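You operate a simulated robot arm through the tools that you are given. There is no shell and no other tool.

You are at the controls of a simulated robot arm. One attempt, no reset.

JOB
Slide the tray aside, wipe up the soap splash under it and slide the tray back.
Fine: wipe with the grey pad and put it back; the tray is not lifted and keeps its hoses. What is to be rubbed or washed off counts as gone when no trace of it is left.

It is judged by the outcome, as a careful person would: the job done as asked, and still so three seconds after it is handed in. It fails if anything else is knocked over, pushed out of place, dropped, spilled or broken.

ROBOT AND FRAMES
A 7-joint arm with a three-finger gripper, fixed in place. Base frame: the origin is at the foot of the arm, x ahead of it, y to its left, z up. Lengths are in cm, angles in rad, forces in N, time in s.
Its first joint turns from -2.897 to 2.897 rad. Payload 2.69 kg.
Tool frame: the origin (TCP) lies between the finger pads and is the grasp point; the fingertips stand 3 cm ahead of it; z points along the fingers, y is the line along which they close. The gripper opens to 12.8 cm. The gripper's body begins 11.7 cm behind the TCP.
Orientation is told as [roll, pitch, yaw] about the base's x, y, z axes, in that order, counted from this pose: with the fingers straight down and closing along the base's y, the tool's x points along the base's -x, its y along +y and its z along -z.

CONTROLS
- The arm moves only by the tool step_arm. Its argument "series" is a list of rows, each a list of 7 numbers: the finger opening in mm, from 0 to 128, then the shift along the base's x, y, z in mm, then the turn, a rotation vector about the base's x, y, z in rad. In form: [[grip, x, y, z, ax, ay, az], ...]. A call has 1 to 20 rows; each row shifts and turns the commanded pose from where the row before left it. A row lasts 0.2 s, in which the tool goes at most 5 cm and 0.15 rad; a call with a longer step from one row to the next is refused whole, and so is a gripper value outside its range. Where a pose cannot be reached the arm comes as near as it can. A force on the tool above 40 N (or 10 N above the force at the start of the call, whichever is more), or a blocked arm, ends the call early, and 0.2 s more pass. The fingers move at their own pace and stop on an object; they squeeze with about 40 N. The grip force told is the motor's: it shows also when the fingers shut on nothing. Time passes only in rows, and 0.2 s behind the last, so rows that do not move let the fingers close. The reply holds the time, the measured pose of the TCP, the force on the tool along the base axes, the opening and the grip force, in the units named above and with some noise, with the torque about the TCP (base axes, N m) and any sound that the robot's microphone picked up, and new pictures: "show" is both (left out), scene, wrist or none.
- Cameras (640 x 400 px; columns grow to the right, rows downward): "scene" is fixed at [39.91, -65.23, 158.44]; the picture's right is [0.91, -0.42, 0.00], its down [-0.27, -0.59, -0.76] and it looks along [0.32, 0.69, -0.65] (base axes); focal length 301 px, centre (320, 200). "wrist" rides on the gripper at [5.8, 5.4, -13.1] in the tool frame; the picture's right is [-0.68, 0.74, 0.00], its down [-0.62, -0.57, -0.55] and it looks along [-0.40, -0.37, 0.84] (tool axes); focal length 234 px, centre (320, 200). There is no depth. A picture from a camera that has moved, and an enlarged one, comes with that camera's place and axes in the base frame and with its lens.
- slide_trunk(by): slides the trunk up (or, below 0, down) by that many cm; the arm rides with it, the base frame stays. It gives what a move gives, with no picture.
- zoom(camera, box): a new picture of the part [left, top, right, bottom] of that camera's present view, enlarged. No time passes.
- job_done(): hands the job in; it is judged then, once.

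Nothing tells you positions but the pictures and the camera data. Unless the task says otherwise, let go and move clear before handing in.

The tools are called after "Emit:" by a JSON object that holds its "name" and its "arguments". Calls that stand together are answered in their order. step_arm: Moves the arm, as the interface text tells. Its arguments: {"type":"object","properties":{"series":{"type":"array","items":{"type":"array","items":{"type":"number"}}},"show":{"type":"string","enum":["both","scene","wrist","none"]}},"required":["series"]} The other tools are called the same way: slide_trunk (by) slides the trunk up or down; zoom (camera, box) takes an enlarged picture of a part of a camera's view; job_done () hands the job in.

At the start:

```text
t: 0.0
ee_pos: [58.85, 37.55, 120.62]
orientation: [0.0, 0.0, 0.0]
contact_force: [0.2, -0.7, 0.3]
moment: [-0.01, -0.02, 0.04]
opening: 12.79
gripper_force: 0.1
trunk travel left (down, up): [-15.0, 20.0]
```

scene: 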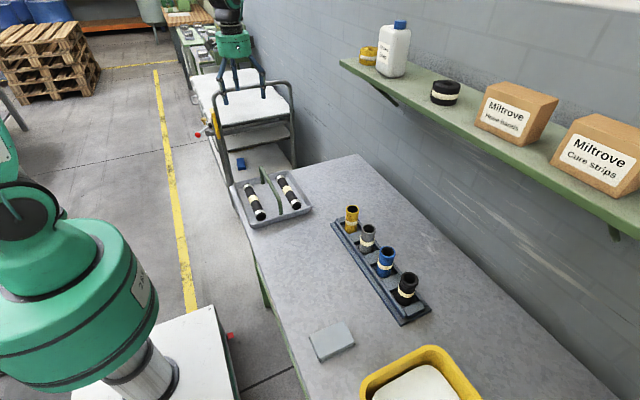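
wrist: 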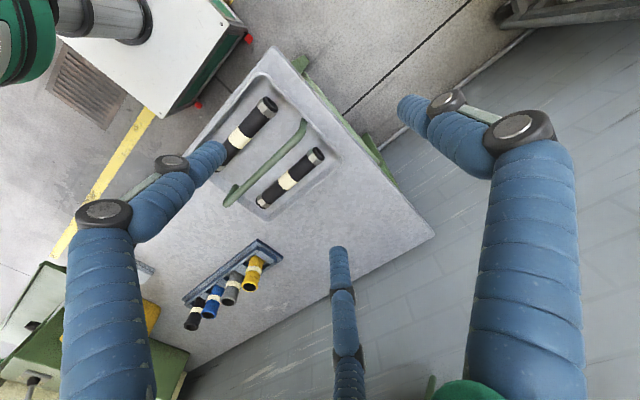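

I see a table with a grey tray holding two dark hoses and a green handle at its far-left end, a rack with four hose pieces, a grey pad, and a yellow tub. I'll look closer at these before moving.

Emit:
{"name": "zoom", "arguments": {"camera": "scene", "box": [220, 150, 340, 225]}}

Emit:
{"name": "zoom", "arguments": {"camera": "scene", "box": [290, 300, 450, 400]}}

Emit:
{"name": "zoom", "arguments": {"camera": "wrist", "box": [180, 50, 440, 212]}}

Emit:
{"name": "zoom", "arguments": {"camera": "scene", "box": [160, 0, 320, 220]}}

```text
5.33 times, centred on (280, 188) of scene
camera zoom: at [39.91, -65.23, 158.44], right [0.91, -0.42, 0.0], down [-0.27, -0.59, -0.76], along [0.32, 0.69, -0.65], focal length 1603 px, centre (533, 267)
```

zoom: 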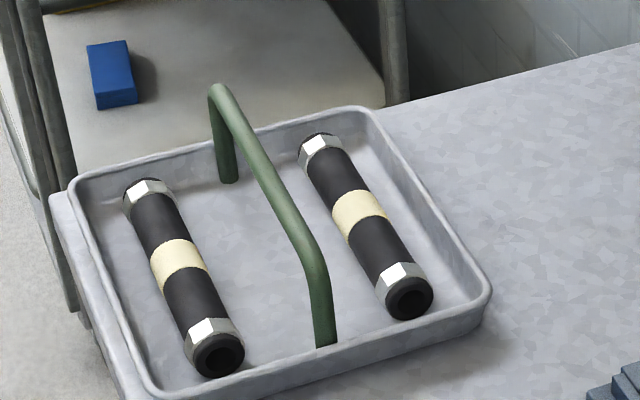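

```text
4.00 times, centred on (370, 350) of scene
camera zoom: at [39.91, -65.23, 158.44], right [0.91, -0.42, 0.0], down [-0.27, -0.59, -0.76], along [0.32, 0.69, -0.65], focal length 1202 px, centre (120, -400)
```

zoom: 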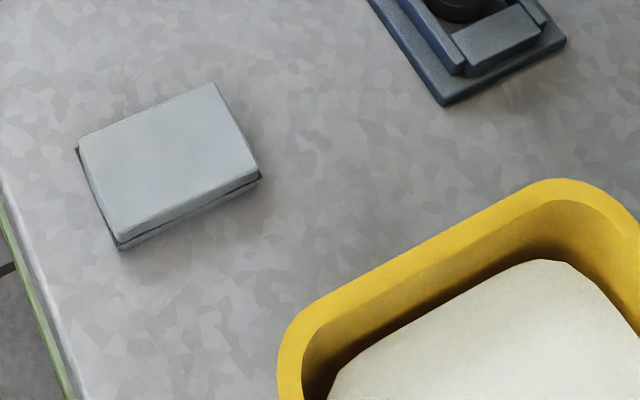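

```text
2.46 times, centred on (310, 131) of wrist
camera zoom: at [52.89, 42.93, 133.63], right [0.68, 0.74, 0.0], down [0.62, -0.57, 0.55], along [0.4, -0.37, -0.84], focal length 576 px, centre (345, 370)
```

zoom: 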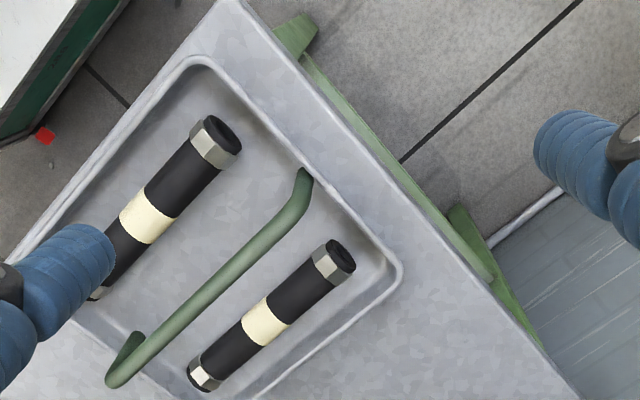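

```text
1.82 times, centred on (240, 110) of scene
camera zoom: at [39.91, -65.23, 158.44], right [0.91, -0.42, 0.0], down [-0.27, -0.59, -0.76], along [0.32, 0.69, -0.65], focal length 546 px, centre (466, 364)
```

zoom: 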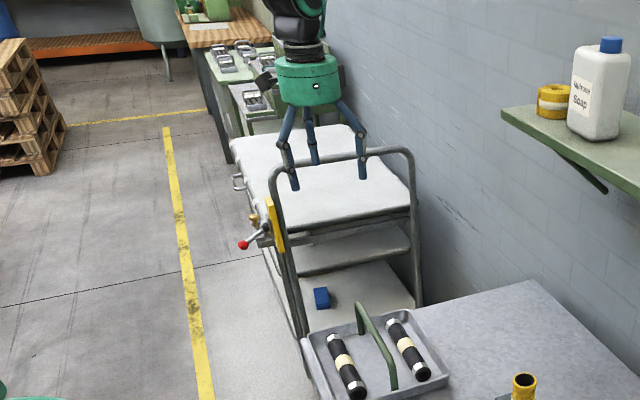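

The table top seems to be at about z≈82 cm, with the tray at x≈48–73, y≈12–37 and its handle along y at x≈60, z≈91. I want a closer look at my own hand, the shelf and the rack before moving.

Emit:
{"name": "zoom", "arguments": {"camera": "scene", "box": [190, 0, 310, 120]}}

Emit:
{"name": "zoom", "arguments": {"camera": "wrist", "box": [0, 0, 640, 400]}}

Emit:
{"name": "zoom", "arguments": {"camera": "scene", "box": [310, 180, 470, 340]}}

Emit:
{"name": "zoom", "arguments": {"camera": "scene", "box": [330, 10, 640, 250]}}

```text
3.33 times, centred on (250, 60) of scene
camera zoom: at [39.91, -65.23, 158.44], right [0.91, -0.42, 0.0], down [-0.27, -0.59, -0.76], along [0.32, 0.69, -0.65], focal length 1002 px, centre (553, 667)
```

zoom: 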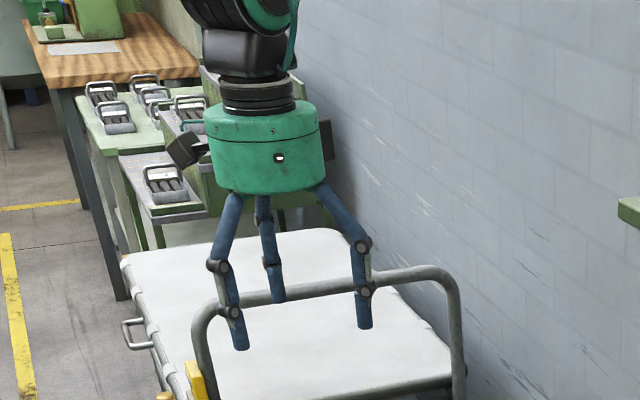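

```text
1.00 times, centred on (320, 200) of wrist (not enlarged: the box is as wide or as high as the picture)
camera zoom: at [52.89, 42.93, 133.63], right [0.68, 0.74, 0.0], down [0.62, -0.57, 0.55], along [0.4, -0.37, -0.84], focal length 234 px, centre (320, 200)
```

zoom: 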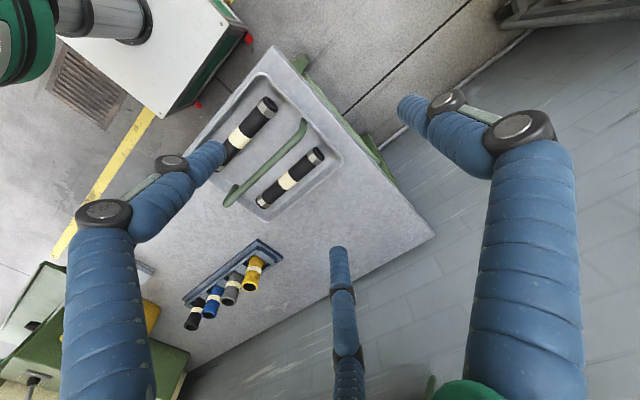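

```text
2.50 times, centred on (390, 260) of scene
camera zoom: at [39.91, -65.23, 158.44], right [0.91, -0.42, 0.0], down [-0.27, -0.59, -0.76], along [0.32, 0.69, -0.65], focal length 751 px, centre (145, 50)
```

zoom: 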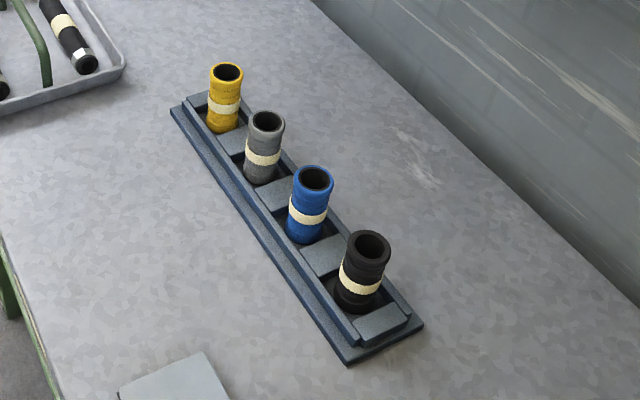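

```text
1.67 times, centred on (485, 130) of scene
camera zoom: at [39.91, -65.23, 158.44], right [0.91, -0.42, 0.0], down [-0.27, -0.59, -0.76], along [0.32, 0.69, -0.65], focal length 501 px, centre (45, 317)
```

zoom: 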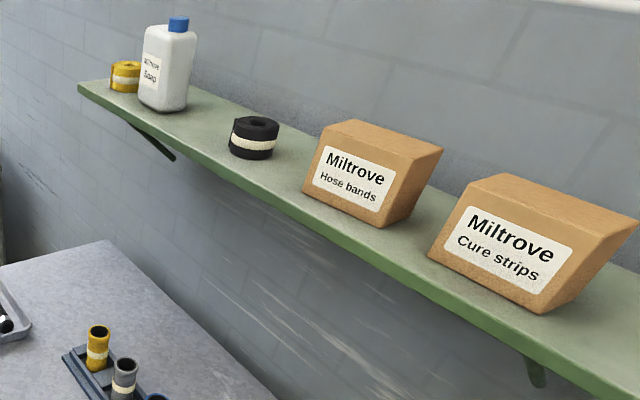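

The hand turns out to have three fingers in the pictures: one on the +y side and two on the −y side. I'll turn it 90° above the tray handle, well clear of it, then see how the fingers close.

Emit:
{"name": "step_arm", "arguments": {"series": [[128, 1.4, -12.3, -7.8, 0, 0, -0.1428], [128, 1.4, -12.3, -7.8, 0, 0, -0.1428], [128, 1.4, -12.3, -7.8, 0, 0, -0.1428], [128, 1.4, -12.3, -7.8, 0, 0, -0.1428], [128, 1.4, -12.3, -7.8, 0, 0, -0.1428], [128, 1.4, -12.3, -7.8, 0, 0, -0.1428], [128, 1.4, -12.3, -7.8, 0, 0, -0.1428], [128, 1.4, -12.3, -7.8, 0, 0, -0.1428], [128, 1.4, -12.3, -7.8, 0, 0, -0.1428], [128, 1.4, -12.3, -7.8, 0, 0, -0.1428], [128, 1.4, -12.3, -7.8, 0, 0, -0.1428], [60, 0, 0, 0, 0, 0, 0], [60, 0, 0, 0, 0, 0, 0]], "show": "both"}}

Emit:
{"name": "zoom", "arguments": {"camera": "scene", "box": [350, 330, 500, 400]}}

```text
t: 2.8
ee_pos: [60.48, 23.82, 111.95]
orientation: [0.0, 0.0, -1.57]
contact_force: [-0.5, -0.2, 0.5]
moment: [0.02, -0.03, 0.03]
opening: 6.0
gripper_force: 0.1
trunk travel left (down, up): [-15.0, 20.0]
camera wrist: at [65.67, 29.84, 125.02], right [0.74, -0.68, 0.0], down [-0.57, -0.62, 0.55], along [-0.37, -0.4, -0.84], focal length 234 px, centre (320, 200)
```

scene: 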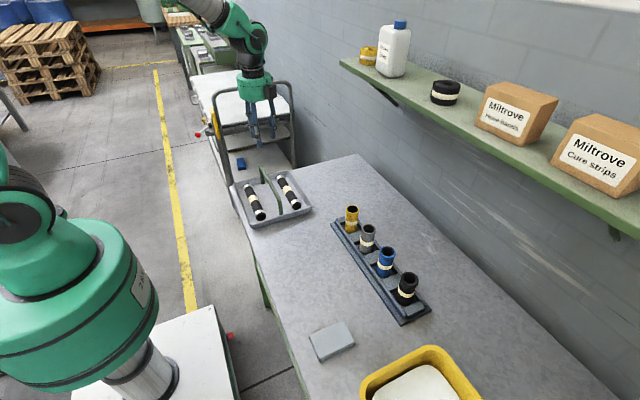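
wrist: 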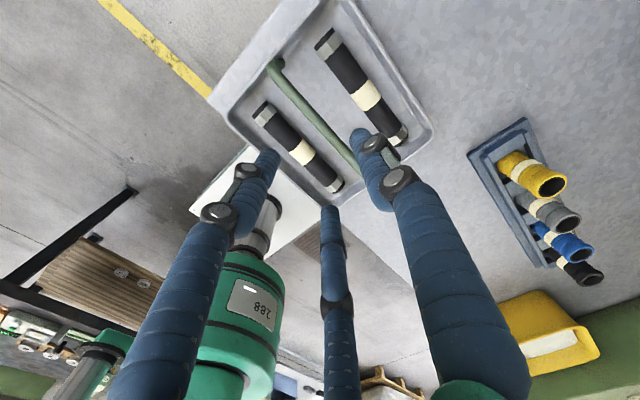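

```text
4.27 times, centred on (425, 365) of scene
camera zoom: at [39.91, -65.23, 158.44], right [0.91, -0.42, 0.0], down [-0.27, -0.59, -0.76], along [0.32, 0.69, -0.65], focal length 1282 px, centre (-128, -504)
```

zoom: 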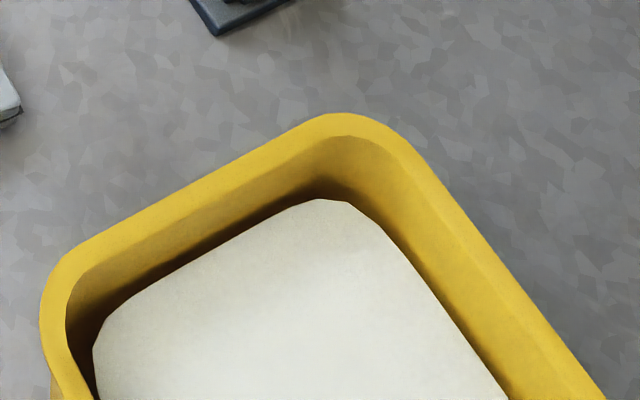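

The fingers all close toward the tool axis together, and the grip axis now lies along x, over the handle. I'll zoom in on the handle to fix its place and height.

Emit:
{"name": "zoom", "arguments": {"camera": "wrist", "box": [200, 0, 440, 220]}}

Emit:
{"name": "zoom", "arguments": {"camera": "scene", "box": [225, 90, 325, 230]}}

```text
1.82 times, centred on (320, 110) of wrist
camera zoom: at [65.67, 29.84, 125.02], right [0.74, -0.68, 0.0], down [-0.57, -0.62, 0.55], along [-0.37, -0.4, -0.84], focal length 426 px, centre (320, 364)
```

zoom: 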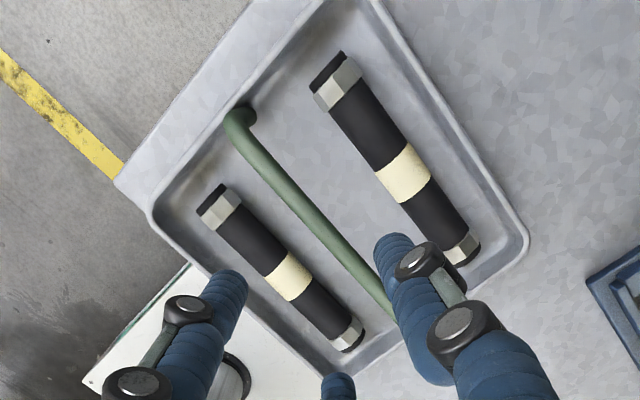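

```text
2.86 times, centred on (275, 160) of scene
camera zoom: at [39.91, -65.23, 158.44], right [0.91, -0.42, 0.0], down [-0.27, -0.59, -0.76], along [0.32, 0.69, -0.65], focal length 859 px, centre (449, 314)
```

zoom: 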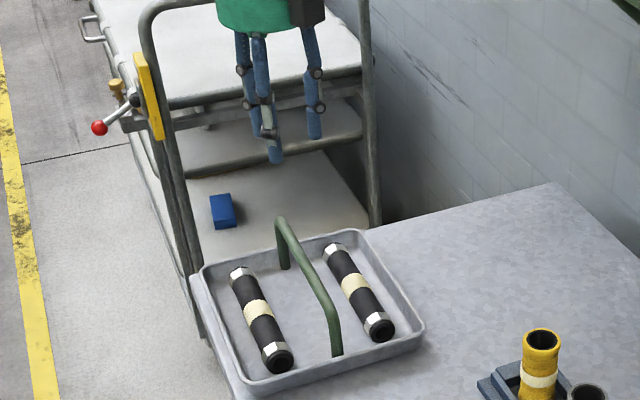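

The handle bar runs along y at x≈60.0 and z≈91, with the hoses about 6.7 cm to each side. I'll come down around it with a modest opening and stop part-way to check.

Emit:
{"name": "step_arm", "arguments": {"series": [[60, -0.8, 0, -20, 0, 0, 0], [60, -0.8, 0, -20, 0, 0, 0], [60, -0.8, 0, -20, 0, 0, 0], [60, -0.8, 0, -20, 0, 0, 0], [60, 0, 0, -20, 0, 0, 0], [60, 0, 0, -20, 0, 0, 0], [60, 0, 0, -20, 0, 0, 0], [60, 0, 0, -15, 0, 0, 0], [60, 0, 0, -15, 0, 0, 0]], "show": "both"}}

Emit:
{"name": "zoom", "arguments": {"camera": "scene", "box": [225, 130, 325, 230]}}

Emit:
{"name": "zoom", "arguments": {"camera": "wrist", "box": [200, 50, 440, 270]}}

```text
t: 4.8
ee_pos: [60.12, 24.08, 94.93]
orientation: [0.001, 0.0, -1.57]
contact_force: [0.6, 0.3, -0.4]
moment: [-0.01, 0.02, -0.02]
opening: 6.01
gripper_force: 0.1
trunk travel left (down, up): [-15.0, 20.0]
camera wrist: at [65.33, 29.93, 108.04], right [0.74, -0.68, 0.0], down [-0.56, -0.62, 0.55], along [-0.37, -0.4, -0.84], focal length 234 px, centre (320, 200)
```

scene: 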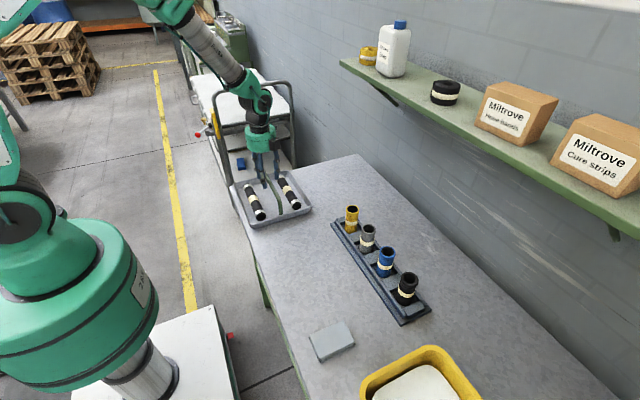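
wrist: 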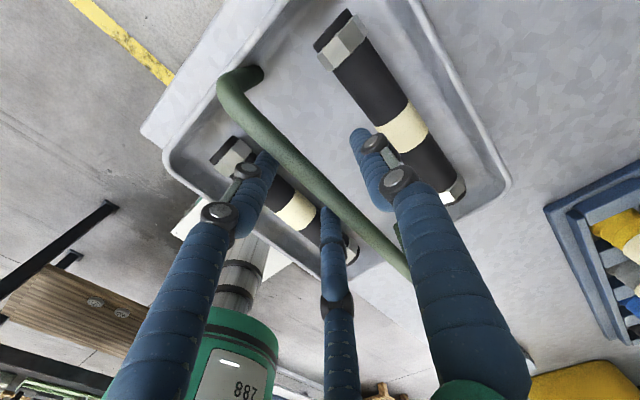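

```text
4.00 times, centred on (275, 180) of scene
camera zoom: at [39.91, -65.23, 158.44], right [0.91, -0.42, 0.0], down [-0.27, -0.59, -0.76], along [0.32, 0.69, -0.65], focal length 1202 px, centre (500, 280)
```

zoom: 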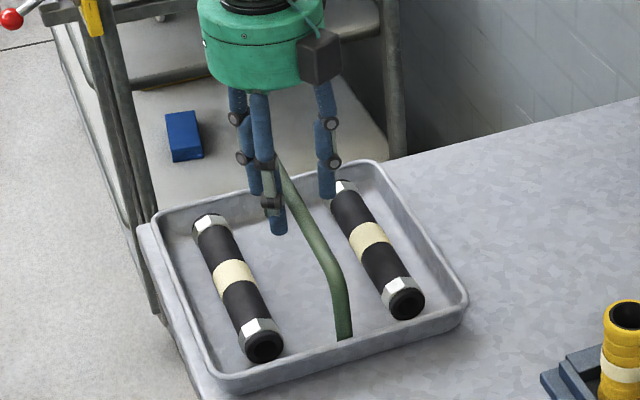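

```text
1.82 times, centred on (320, 160) of wrist
camera zoom: at [65.33, 29.93, 108.04], right [0.74, -0.68, 0.0], down [-0.56, -0.62, 0.55], along [-0.37, -0.4, -0.84], focal length 426 px, centre (320, 273)
```

zoom: 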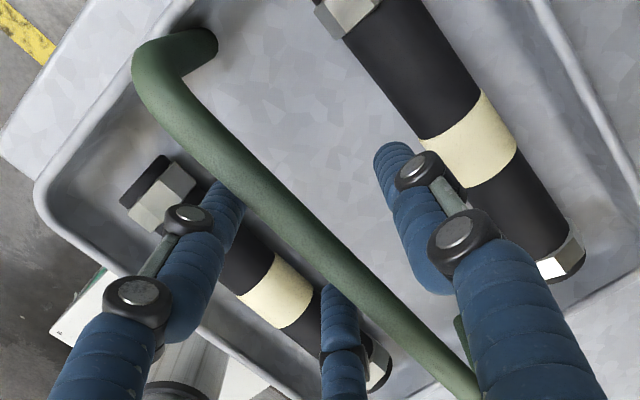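

The handle sits between the fingers, with two on its −x side and one on its +x side. I'll lower 4 cm and close gently, watching the forces.

Emit:
{"name": "step_arm", "arguments": {"series": [[60, -3, 0, -10, 0, 0, 0], [60, -3, 0, -10, 0, 0, 0], [60, 0, 0, -10, 0, 0, 0], [60, 0, 0, -10, 0, 0, 0], [60, 0, 0, 0, 0, 0, 0]], "show": "both"}}

Emit:
{"name": "zoom", "arguments": {"camera": "scene", "box": [225, 130, 325, 230]}}

Emit:
{"name": "zoom", "arguments": {"camera": "wrist", "box": [200, 50, 440, 270]}}

```text
t: 6.0
ee_pos: [59.58, 23.88, 90.95]
orientation: [0.0, -0.002, -1.569]
contact_force: [-0.4, 0.1, -0.3]
moment: [0.03, -0.02, -0.05]
opening: 6.02
gripper_force: 0.1
trunk travel left (down, up): [-15.0, 20.0]
camera wrist: at [64.76, 29.89, 104.05], right [0.74, -0.68, 0.0], down [-0.56, -0.62, 0.55], along [-0.37, -0.4, -0.84], focal length 234 px, centre (320, 200)
```

scene: 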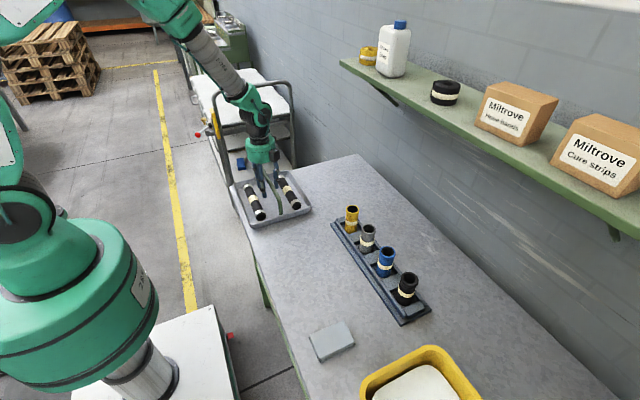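
wrist: 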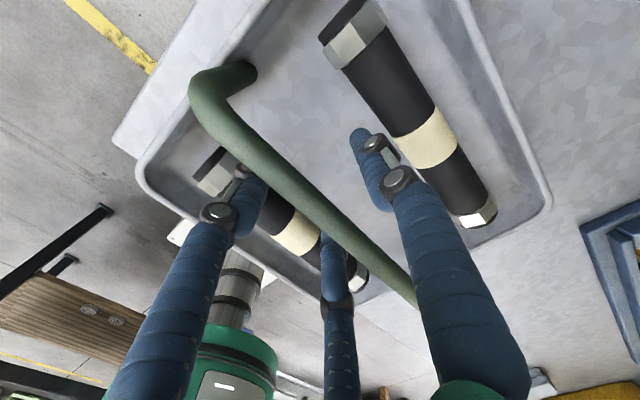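

```text
4.00 times, centred on (275, 180) of scene
camera zoom: at [39.91, -65.23, 158.44], right [0.91, -0.42, 0.0], down [-0.27, -0.59, -0.76], along [0.32, 0.69, -0.65], focal length 1202 px, centre (500, 280)
```

zoom: 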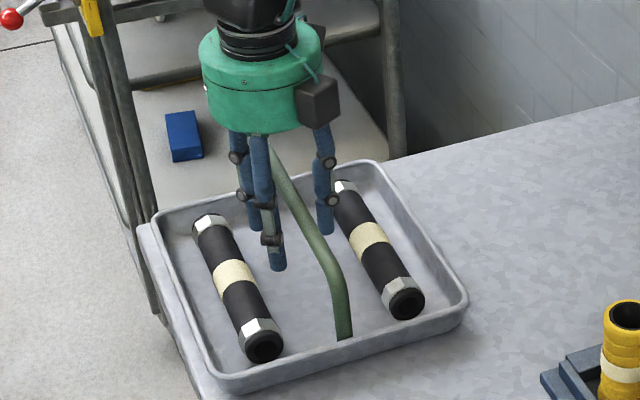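

```text
1.82 times, centred on (320, 160) of wrist
camera zoom: at [64.76, 29.89, 104.05], right [0.74, -0.68, 0.0], down [-0.56, -0.62, 0.55], along [-0.37, -0.4, -0.84], focal length 426 px, centre (320, 273)
```

zoom: 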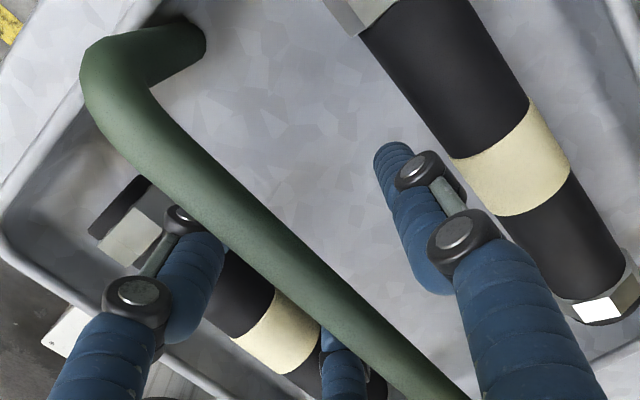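

Comparing both views puts the bar at x≈59.6, z≈92.5, so the hand is centred on it in x but about 1.5 cm low. I'll raise it a little and close on the handle.

Emit:
{"name": "step_arm", "arguments": {"series": [[60, 0, 0, 7, 0, 0, 0], [60, 0, 0, 7, 0, 0, 0], [30, 0, 0, 0, 0, 0, 0], [22, 0, 0, 0, 0, 0, 0], [18, 0, 0, 0, 0, 0, 0], [18, 0, 0, 0, 0, 0, 0]], "show": "both"}}

Emit:
{"name": "zoom", "arguments": {"camera": "scene", "box": [225, 130, 325, 230]}}

Emit:
{"name": "zoom", "arguments": {"camera": "wrist", "box": [200, 50, 440, 270]}}

```text
t: 7.4
ee_pos: [59.62, 23.98, 92.43]
orientation: [0.001, 0.0, -1.569]
contact_force: [0.2, -0.3, -0.5]
moment: [0.03, 0.0, 0.02]
opening: 1.91
gripper_force: 0.6
trunk travel left (down, up): [-15.0, 20.0]
camera wrist: at [64.73, 29.92, 105.48], right [0.74, -0.68, 0.0], down [-0.56, -0.62, 0.55], along [-0.37, -0.4, -0.84], focal length 234 px, centre (320, 200)
```

scene: 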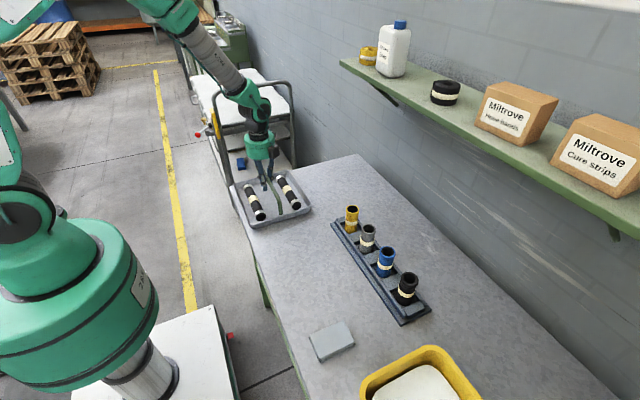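
wrist: 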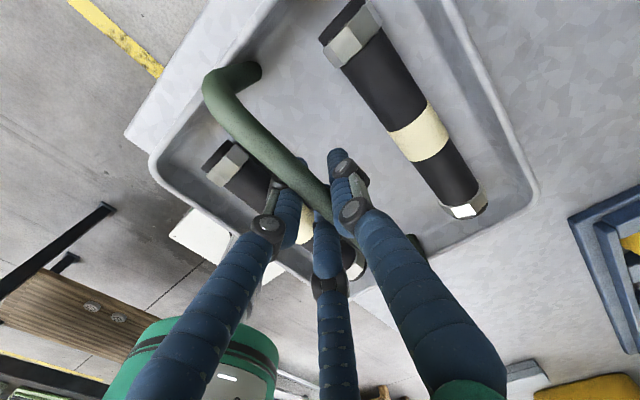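

```text
4.00 times, centred on (275, 180) of scene
camera zoom: at [39.91, -65.23, 158.44], right [0.91, -0.42, 0.0], down [-0.27, -0.59, -0.76], along [0.32, 0.69, -0.65], focal length 1202 px, centre (500, 280)
```

zoom: 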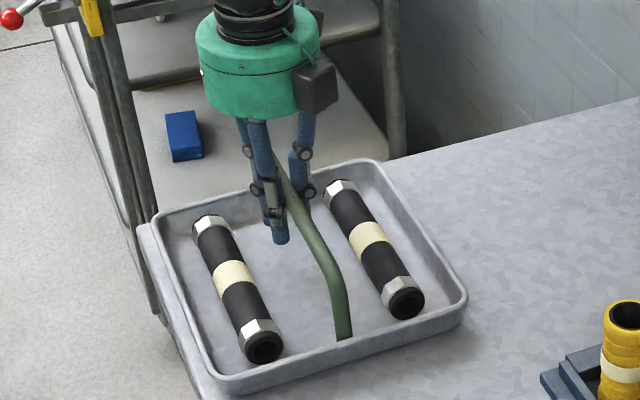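

```text
1.82 times, centred on (320, 160) of wrist
camera zoom: at [64.73, 29.92, 105.48], right [0.74, -0.68, 0.0], down [-0.56, -0.62, 0.55], along [-0.37, -0.4, -0.84], focal length 426 px, centre (320, 273)
```

zoom: 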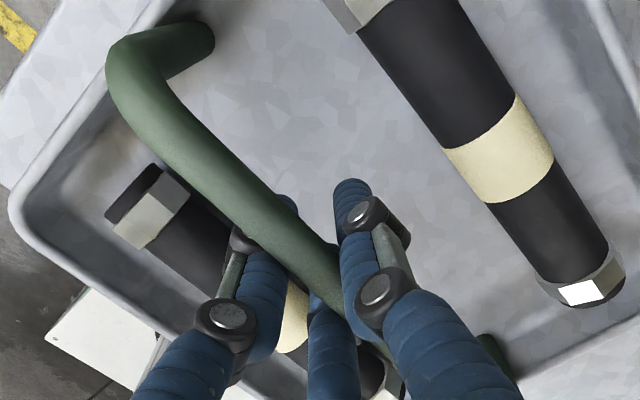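

The fingers are closed around the handle with almost no force yet (opening 1.9 cm). Now I'll squeeze, and check that nothing shifts.

Emit:
{"name": "step_arm", "arguments": {"series": [[14, 0, 0, 0, 0, 0, 0], [10, 0, 0, 0, 0, 0, 0], [0, 0, 0, 0, 0, 0, 0], [0, 0, 0, 0, 0, 0, 0], [0, 0, 0, 0, 0, 0, 0]], "show": "both"}}

Emit:
{"name": "zoom", "arguments": {"camera": "scene", "box": [225, 130, 325, 230]}}

Emit:
{"name": "zoom", "arguments": {"camera": "wrist", "box": [200, 50, 440, 270]}}

```text
t: 8.6
ee_pos: [59.55, 23.9, 92.38]
orientation: [0.0, -0.001, -1.568]
contact_force: [0.2, -0.7, 0.7]
moment: [0.02, -0.02, -0.1]
opening: 1.7
gripper_force: 40.2
trunk travel left (down, up): [-15.0, 20.0]
camera wrist: at [64.73, 29.92, 105.48], right [0.74, -0.68, 0.0], down [-0.56, -0.62, 0.55], along [-0.37, -0.4, -0.84], focal length 234 px, centre (320, 200)
```

scene: 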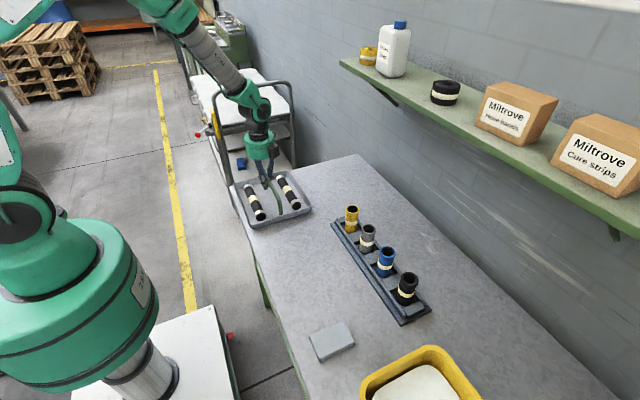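
wrist: 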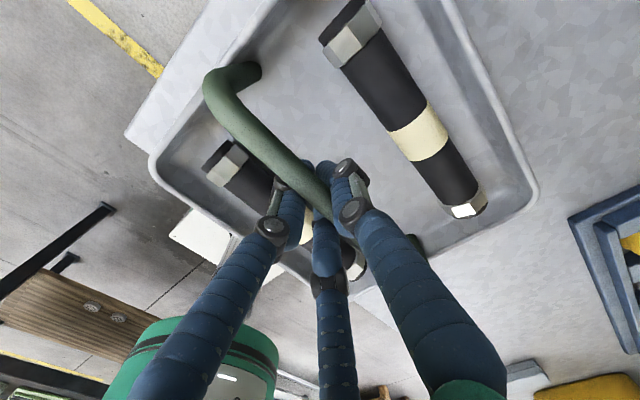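

```text
4.00 times, centred on (275, 180) of scene
camera zoom: at [39.91, -65.23, 158.44], right [0.91, -0.42, 0.0], down [-0.27, -0.59, -0.76], along [0.32, 0.69, -0.65], focal length 1202 px, centre (500, 280)
```

zoom: 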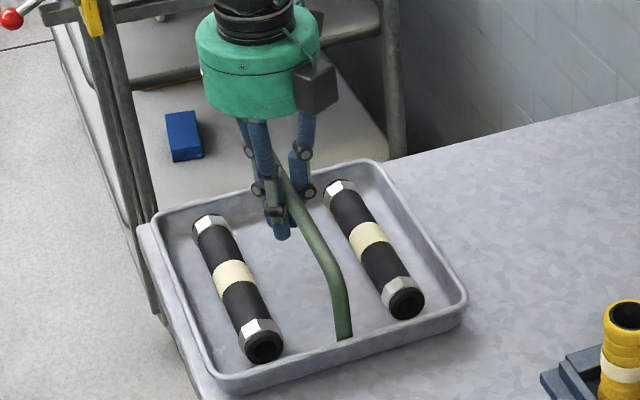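

```text
1.82 times, centred on (320, 160) of wrist
camera zoom: at [64.73, 29.92, 105.48], right [0.74, -0.68, 0.0], down [-0.56, -0.62, 0.55], along [-0.37, -0.4, -0.84], focal length 426 px, centre (320, 273)
```

zoom: 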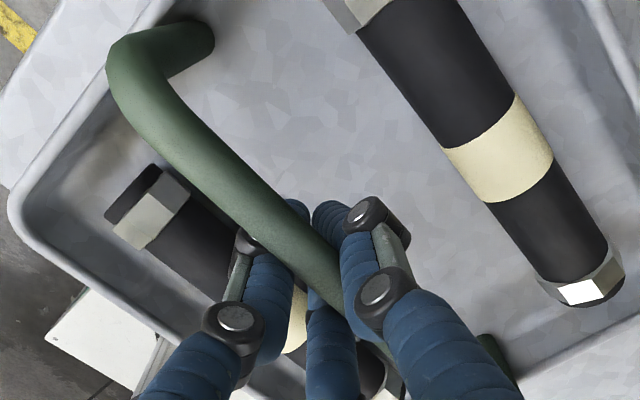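

The handle is held firmly at 40 N (bar 1.7 cm thick). I'll start sliding the tray toward −y, slowly, watching drag and the vertical force.

Emit:
{"name": "step_arm", "arguments": {"series": [[0, 0, -2, 0, 0, 0, 0], [0, 0, -4, 0, 0, 0, 0], [0, 0, -6, 0, 0, 0, 0], [0, 0, -6, 0, 0, 0, 0], [0, 0, -4, 0, 0, 0, 0]], "show": "both"}}

Emit:
{"name": "zoom", "arguments": {"camera": "scene", "box": [225, 130, 325, 230]}}

```text
t: 9.8
ee_pos: [59.49, 21.78, 92.52]
orientation: [0.0, -0.001, -1.57]
contact_force: [-0.2, 2.0, 2.2]
moment: [0.01, 0.0, -0.01]
opening: 1.72
gripper_force: 40.1
trunk travel left (down, up): [-15.0, 20.0]
camera wrist: at [64.72, 27.68, 105.49], right [0.74, -0.68, 0.0], down [-0.56, -0.62, 0.55], along [-0.37, -0.4, -0.84], focal length 234 px, centre (320, 200)
```

scene: 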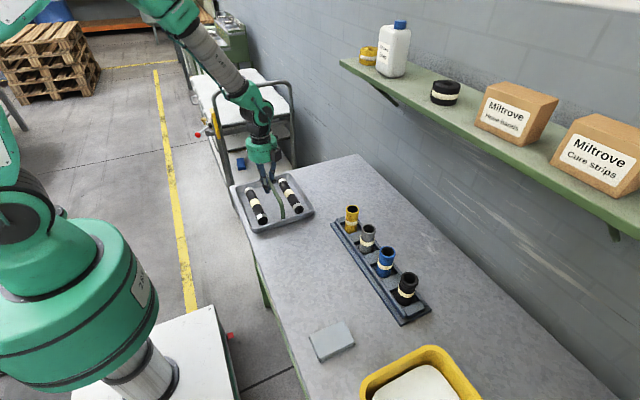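
wrist: 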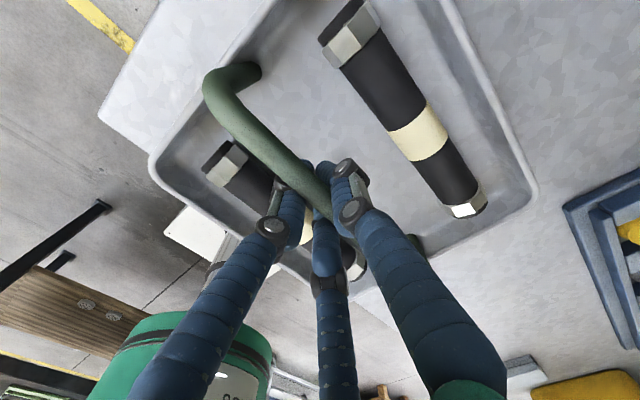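

```text
4.00 times, centred on (275, 180) of scene
camera zoom: at [39.91, -65.23, 158.44], right [0.91, -0.42, 0.0], down [-0.27, -0.59, -0.76], along [0.32, 0.69, -0.65], focal length 1202 px, centre (500, 280)
```

zoom: 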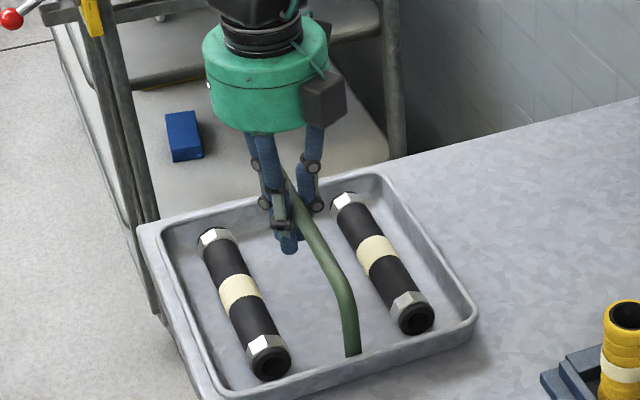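

The tray slides easily (about 2 N drag, with slight downward pressure) and the hoses stay put. I'll continue to about 29 cm in total.

Emit:
{"name": "step_arm", "arguments": {"series": [[0, 0, -4, 0, 0, 0, 0], [0, 0, -8, 0, 0, 0, 0], [0, 0, -11, 0, 0, 0, 0], [0, 0, -11, 0, 0, 0, 0], [0, 0, -11, 0, 0, 0, 0], [0, 0, -11, 0, 0, 0, 0], [0, 0, -11, 0, 0, 0, 0], [0, 0, -11, 0, 0, 0, 0], [0, 0, -11, 0, 0, 0, 0], [0, 0, -11, 0, 0, 0, 0], [0, 0, -11, 0, 0, 0, 0], [0, 0, -11, 0, 0, 0, 0], [0, 0, -8, 0, 0, 0, 0], [0, 0, -4, 0, 0, 0, 0]], "show": "both"}}

Emit:
{"name": "zoom", "arguments": {"camera": "scene", "box": [220, 150, 370, 270]}}

```text
t: 12.8
ee_pos: [59.46, 8.33, 92.45]
orientation: [-0.001, 0.0, -1.57]
contact_force: [0.4, 6.6, 13.0]
moment: [-0.04, -0.09, 0.05]
opening: 1.7
gripper_force: 39.4
trunk travel left (down, up): [-15.0, 20.0]
camera wrist: at [64.7, 14.31, 105.49], right [0.74, -0.68, 0.0], down [-0.56, -0.62, 0.55], along [-0.37, -0.4, -0.84], focal length 234 px, centre (320, 200)
```

scene: 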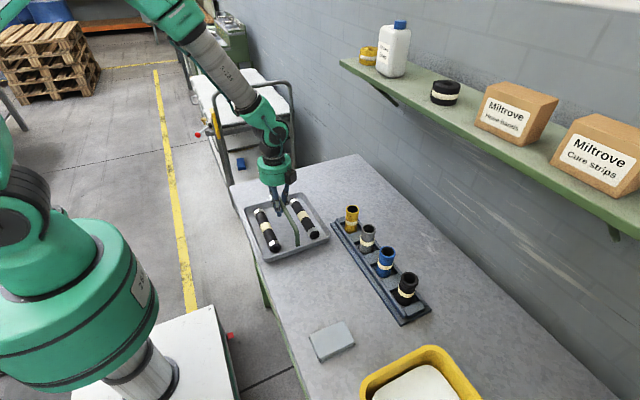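
wrist: 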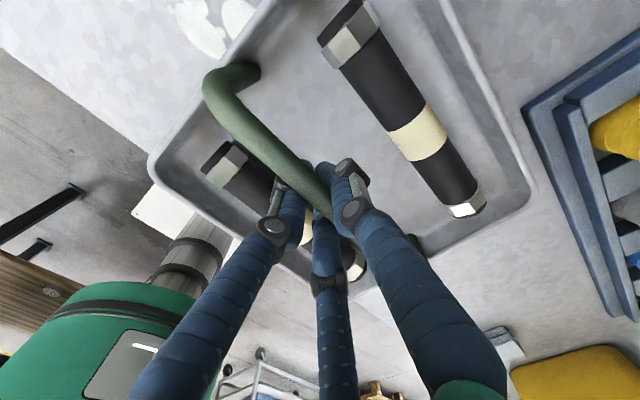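

```text
3.33 times, centred on (295, 210) of scene
camera zoom: at [39.91, -65.23, 158.44], right [0.91, -0.42, 0.0], down [-0.27, -0.59, -0.76], along [0.32, 0.69, -0.65], focal length 1002 px, centre (403, 167)
```

zoom: 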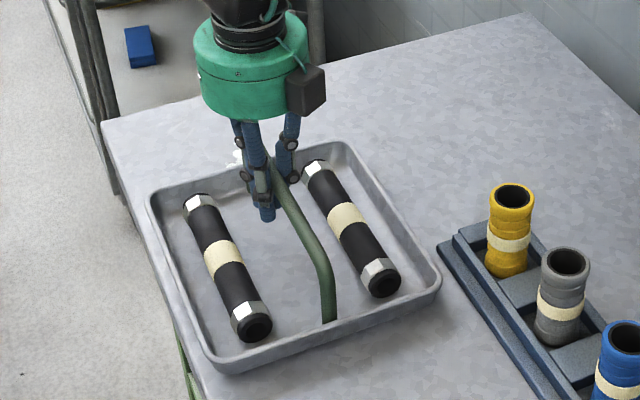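

The soap splash is starting to show behind the tray, but downward pressure has built up to 13 N. I'll ease up by half a millimetre before continuing, without lifting the tray.

Emit:
{"name": "step_arm", "arguments": {"series": [[0, 0, 0, 0.3, 0, 0, 0], [0, 0, 0, 0.2, 0, 0, 0]], "show": "none"}}

```text
t: 13.4
ee_pos: [59.51, 8.4, 92.35]
orientation: [-0.001, 0.001, -1.569]
contact_force: [2.0, 3.8, 6.2]
moment: [-0.03, -0.09, 0.03]
opening: 1.69
gripper_force: 39.7
trunk travel left (down, up): [-15.0, 20.0]
```

Eased to 6 N. I'll continue the slide with a tiny upward correction per row so the pressure stays light.

Emit:
{"name": "step_arm", "arguments": {"series": [[0, 0, -4, 0.03, 0, 0, 0], [0, 0, -8, 0.05, 0, 0, 0], [0, 0, -10, 0.06, 0, 0, 0], [0, 0, -10, 0.06, 0, 0, 0], [0, 0, -10, 0.06, 0, 0, 0], [0, 0, -10, 0.06, 0, 0, 0], [0, 0, -10, 0.06, 0, 0, 0], [0, 0, -8, 0.05, 0, 0, 0], [0, 0, -4, 0.03, 0, 0, 0]], "show": "wrist"}}

```text
t: 15.4
ee_pos: [59.58, 0.94, 92.46]
orientation: [0.001, 0.0, -1.568]
contact_force: [0.3, 0.2, -3.4]
moment: [0.25, 0.05, -0.01]
opening: 1.67
gripper_force: 40.2
trunk travel left (down, up): [-15.0, 20.0]
camera wrist: at [64.75, 6.84, 105.57], right [0.74, -0.68, 0.0], down [-0.56, -0.62, 0.55], along [-0.37, -0.4, -0.84], focal length 234 px, centre (320, 200)
```

wrist: 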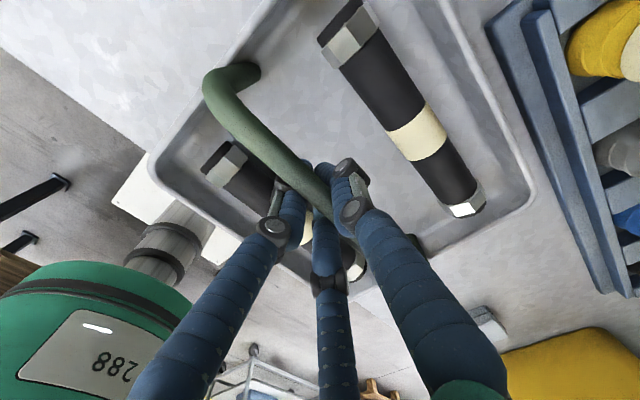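

The force went slightly negative (the hand carrying about 3 N of the tray), so I'll lower 0.5 mm to keep it resting on the table, then slide on a bit more.

Emit:
{"name": "step_arm", "arguments": {"series": [[0, 0, 0, -0.25, 0, 0, 0], [0, 0, 0, -0.25, 0, 0, 0], [0, 0, -4, 0, 0, 0, 0], [0, 0, -8, 0, 0, 0, 0], [0, 0, -10, 0, 0, 0, 0], [0, 0, -8, 0, 0, 0, 0], [0, 0, -4, 0, 0, 0, 0]], "show": "none"}}

```text
t: 17.0
ee_pos: [59.46, -2.38, 92.39]
orientation: [-0.001, 0.001, -1.57]
contact_force: [1.4, 0.9, -2.7]
moment: [0.24, 0.04, 0.02]
opening: 1.68
gripper_force: 39.5
trunk travel left (down, up): [-15.0, 20.0]
```

Still slightly negative, so I'll lower a further fraction of a millimetre and look.

Emit:
{"name": "step_arm", "arguments": {"series": [[0, 0, 0, -0.25, 0, 0, 0], [0, 0, 0, -0.25, 0, 0, 0]], "show": "both"}}

Emit:
{"name": "zoom", "arguments": {"camera": "scene", "box": [220, 150, 380, 278]}}

```text
t: 17.6
ee_pos: [59.39, -2.49, 92.49]
orientation: [0.0, 0.001, -1.568]
contact_force: [-1.1, -0.4, 0.2]
moment: [-0.66, -0.02, 0.02]
opening: 1.68
gripper_force: 39.8
trunk travel left (down, up): [-15.0, 20.0]
camera wrist: at [64.77, 3.49, 105.53], right [0.74, -0.68, 0.0], down [-0.56, -0.62, 0.55], along [-0.37, -0.4, -0.84], focal length 234 px, centre (320, 200)
```

scene: 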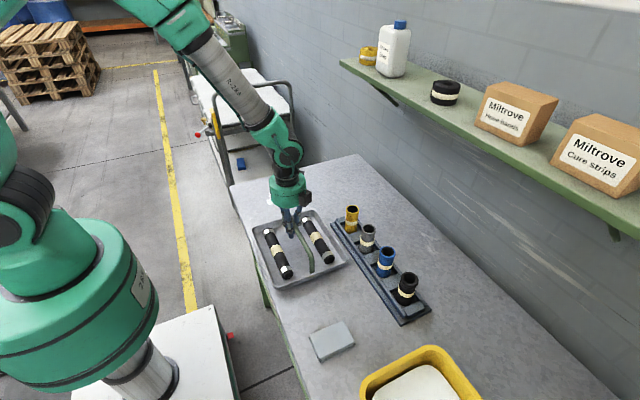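
wrist: 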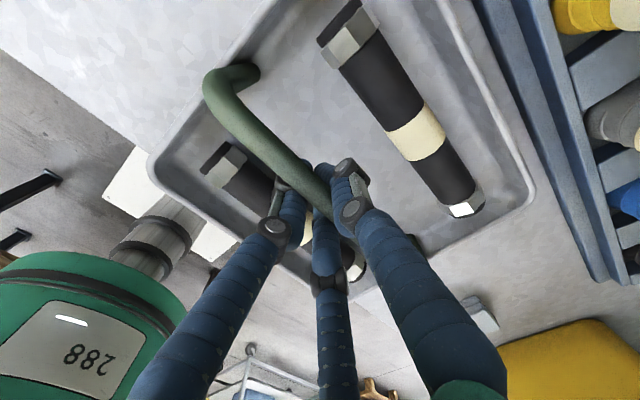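

```text
3.12 times, centred on (300, 214) of scene
camera zoom: at [39.91, -65.23, 158.44], right [0.91, -0.42, 0.0], down [-0.27, -0.59, -0.76], along [0.32, 0.69, -0.65], focal length 939 px, centre (382, 156)
```

zoom: 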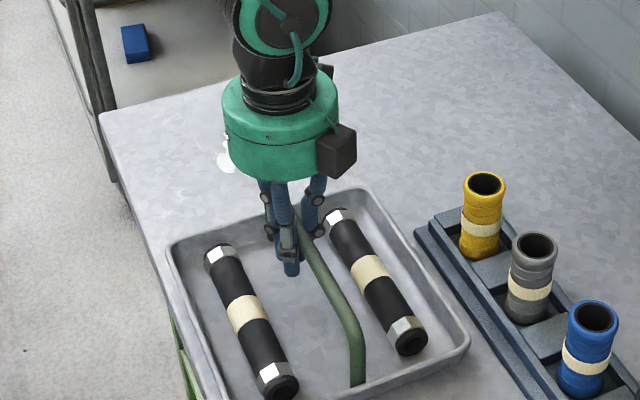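

The tray is now about 26 cm aside and resting on the table, and part of a white splash is visible near (60, 24). I'll release the handle, rise clear and look at the splash.

Emit:
{"name": "step_arm", "arguments": {"series": [[10, 0, 0, 0, 0, 0, 0], [25, 0, 0, 0, 0, 0, 0], [60, 0, 0, 0, 0, 0, 0], [60, 0, 0, 0, 0, 0, 0], [60, 0, 0, 5, 0, 0, 0], [60, 0, 0, 15, 0, 0, 0], [60, 0, 0, 25, 0, 0, 0], [60, 0, 0, 30, 0, 0, 0], [60, 0, 0, 40, 0, 0, 0], [60, 0, 0, 40, 0, 0, 0]], "show": "both"}}

Emit:
{"name": "zoom", "arguments": {"camera": "scene", "box": [220, 150, 380, 278]}}

```text
t: 19.8
ee_pos: [59.49, -2.37, 107.91]
orientation: [0.0, 0.0, -1.569]
contact_force: [-0.6, 0.0, 0.2]
moment: [0.0, -0.03, 0.02]
opening: 6.0
gripper_force: 0.1
trunk travel left (down, up): [-15.0, 20.0]
camera wrist: at [64.77, 3.39, 120.99], right [0.74, -0.68, 0.0], down [-0.56, -0.62, 0.55], along [-0.37, -0.4, -0.84], focal length 234 px, centre (320, 200)
```

scene: 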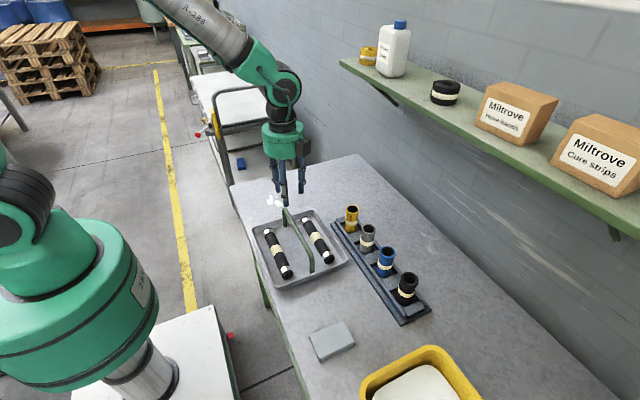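
wrist: 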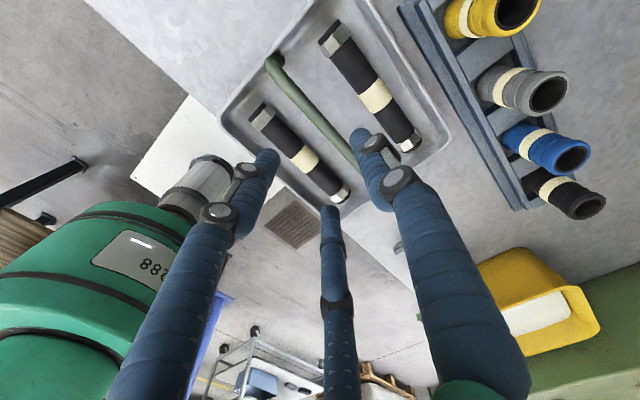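

```text
3.12 times, centred on (300, 214) of scene
camera zoom: at [39.91, -65.23, 158.44], right [0.91, -0.42, 0.0], down [-0.27, -0.59, -0.76], along [0.32, 0.69, -0.65], focal length 939 px, centre (382, 156)
```

zoom: 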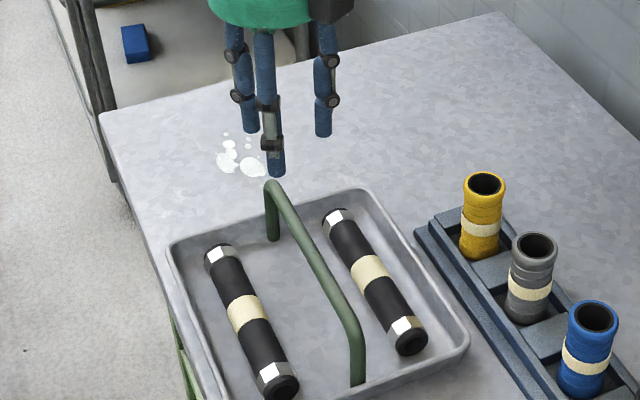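

The splash is fully uncovered: a few white blobs around (57–61, 21–27). Next I'll turn the hand back to yaw 0 and move over the grey pad at about (57, −36).

Emit:
{"name": "step_arm", "arguments": {"series": [[60, -2.2, -15, 0, 0, 0, 0.1427], [80, -2.2, -32, 0, 0, 0, 0.1427], [100, -2.2, -32, 0, 0, 0, 0.1427], [120, -2.2, -32, 0, 0, 0, 0.1427], [128, -2.2, -32, 0, 0, 0, 0.1427], [128, -2.2, -32, 0, 0, 0, 0.1427], [128, -2.2, -32, 0, 0, 0, 0.1427], [128, -2.2, -32, 0, 0, 0, 0.1427], [128, -2.2, -32, 0, 0, 0, 0.1427], [128, -2.2, -32, -20, 0, 0, 0.1427], [128, -2.2, -32, -30, 0, 0, 0.1427], [128, 0, 0, -20, 0, 0, 0]], "show": "both"}}

Emit:
{"name": "zoom", "arguments": {"camera": "scene", "box": [220, 150, 340, 225]}}

Emit:
{"name": "zoom", "arguments": {"camera": "scene", "box": [270, 270, 430, 400]}}

```text
t: 22.4
ee_pos: [57.08, -36.0, 100.94]
orientation: [0.0, -0.001, 0.002]
contact_force: [0.2, 0.6, -0.6]
moment: [0.08, 0.01, -0.04]
opening: 12.76
gripper_force: 0.0
trunk travel left (down, up): [-15.0, 20.0]
camera wrist: at [51.07, -30.58, 113.93], right [0.67, 0.74, 0.0], down [0.62, -0.56, 0.55], along [0.4, -0.37, -0.84], focal length 234 px, centre (320, 200)
```

scene: 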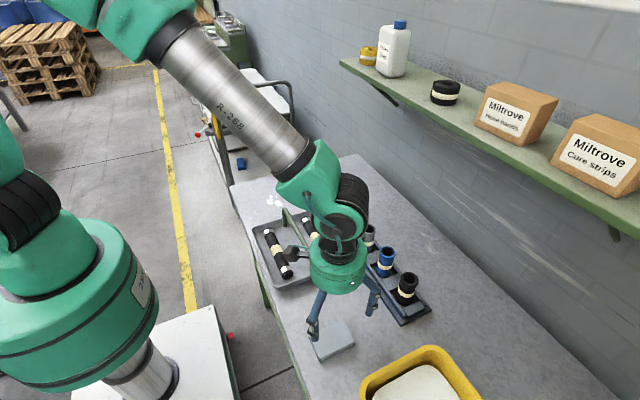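
wrist: 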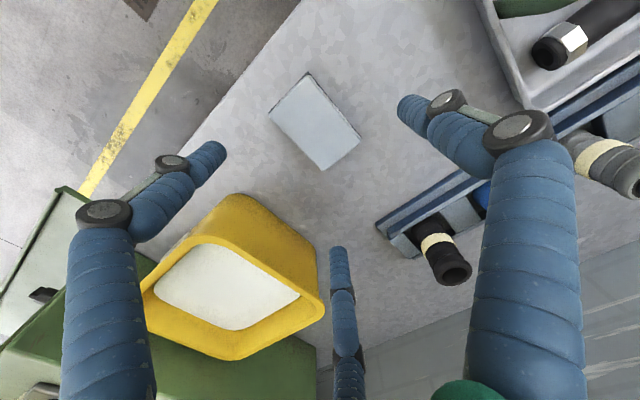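

```text
5.33 times, centred on (280, 188) of scene
camera zoom: at [39.91, -65.23, 158.44], right [0.91, -0.42, 0.0], down [-0.27, -0.59, -0.76], along [0.32, 0.69, -0.65], focal length 1603 px, centre (533, 267)
```

zoom: 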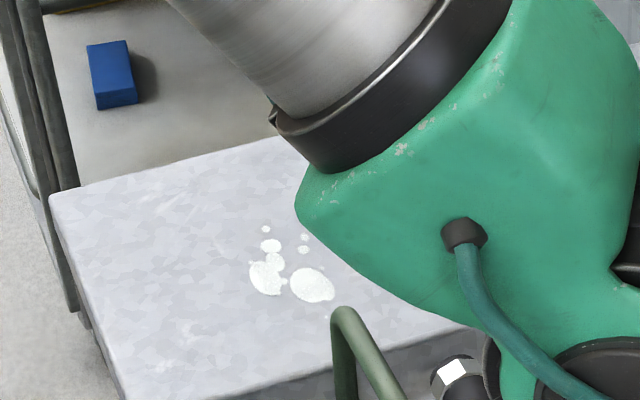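

```text
3.08 times, centred on (350, 335) of scene
camera zoom: at [39.91, -65.23, 158.44], right [0.91, -0.42, 0.0], down [-0.27, -0.59, -0.76], along [0.32, 0.69, -0.65], focal length 925 px, centre (228, -215)
```

zoom: 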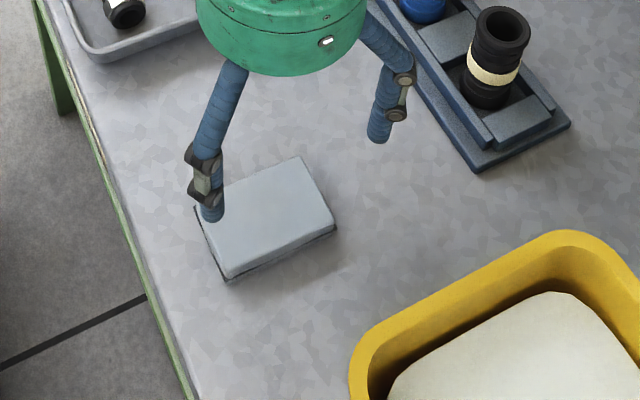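

The pad is centred near (56.8, −36.4), about 9.6 × 6.5 cm and thin, and the fingers have room around it. I'll descend beside it and look again close-up.

Emit:
{"name": "step_arm", "arguments": {"series": [[110, -2.5, -4, -20, 0, 0, 0], [110, 0, 0, -20, 0, 0, 0], [110, 0, 0, -20, 0, 0, 0], [110, 0, 0, -20, 0, 0, 0], [110, 0, 0, -20, 0, 0, 0], [110, 0, 0, -20, 0, 0, 0], [110, 0, 0, -10, 0, 0, 0]], "show": "both"}}

Emit:
{"name": "zoom", "arguments": {"camera": "scene", "box": [270, 270, 430, 400]}}

Emit:
{"name": "zoom", "arguments": {"camera": "wrist", "box": [180, 50, 440, 270]}}

```text
t: 24.0
ee_pos: [56.76, -36.23, 87.81]
orientation: [-0.001, 0.001, 0.001]
contact_force: [-0.4, -0.5, 2.8]
moment: [-0.03, 0.08, 0.0]
opening: 11.71
gripper_force: 1.5
trunk travel left (down, up): [-15.0, 20.0]
camera wrist: at [50.84, -30.84, 100.93], right [0.68, 0.74, 0.0], down [0.62, -0.57, 0.55], along [0.4, -0.37, -0.84], focal length 234 px, centre (320, 200)
```

scene: 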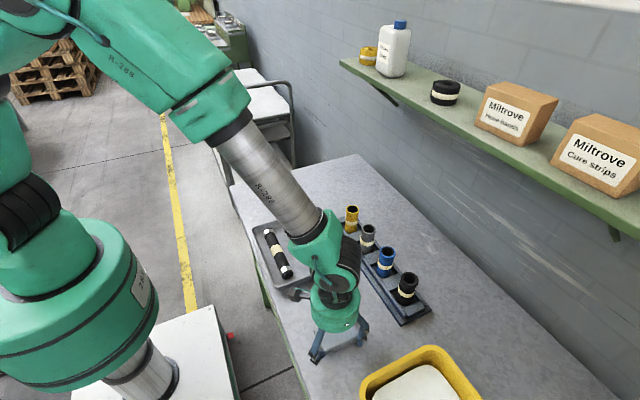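
wrist: 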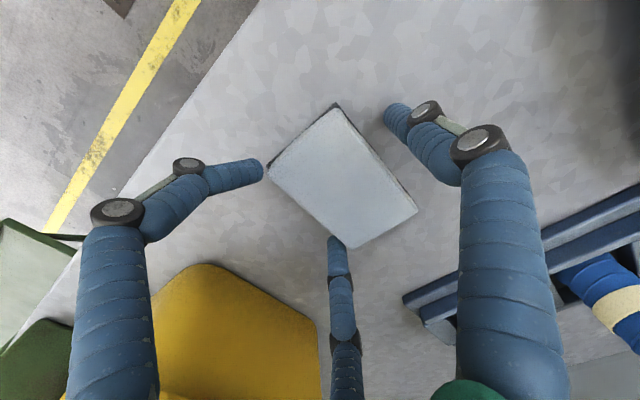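

```text
3.08 times, centred on (350, 335) of scene
camera zoom: at [39.91, -65.23, 158.44], right [0.91, -0.42, 0.0], down [-0.27, -0.59, -0.76], along [0.32, 0.69, -0.65], focal length 925 px, centre (228, -215)
```

zoom: 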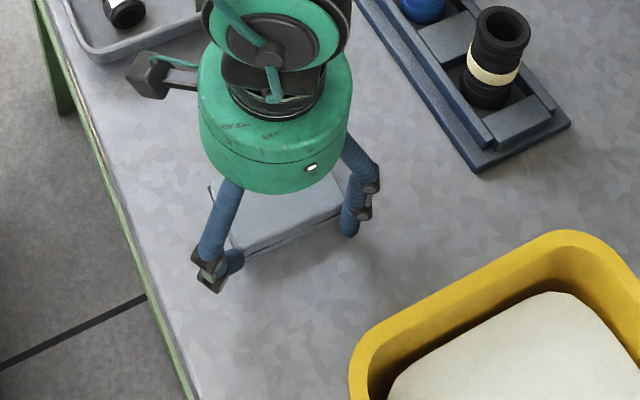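

```text
1.82 times, centred on (310, 160) of wrist
camera zoom: at [50.84, -30.84, 100.93], right [0.68, 0.74, 0.0], down [0.62, -0.57, 0.55], along [0.4, -0.37, -0.84], focal length 426 px, centre (338, 273)
```

zoom: 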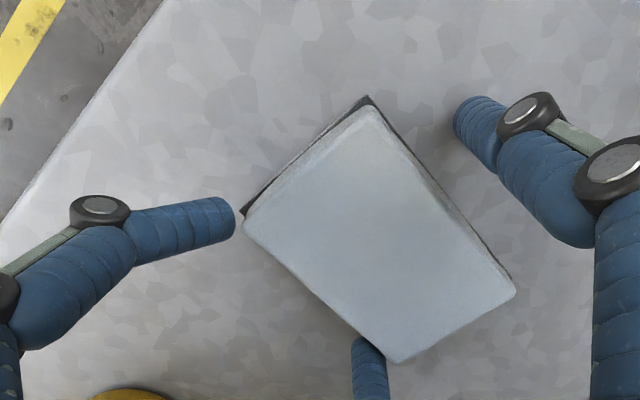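

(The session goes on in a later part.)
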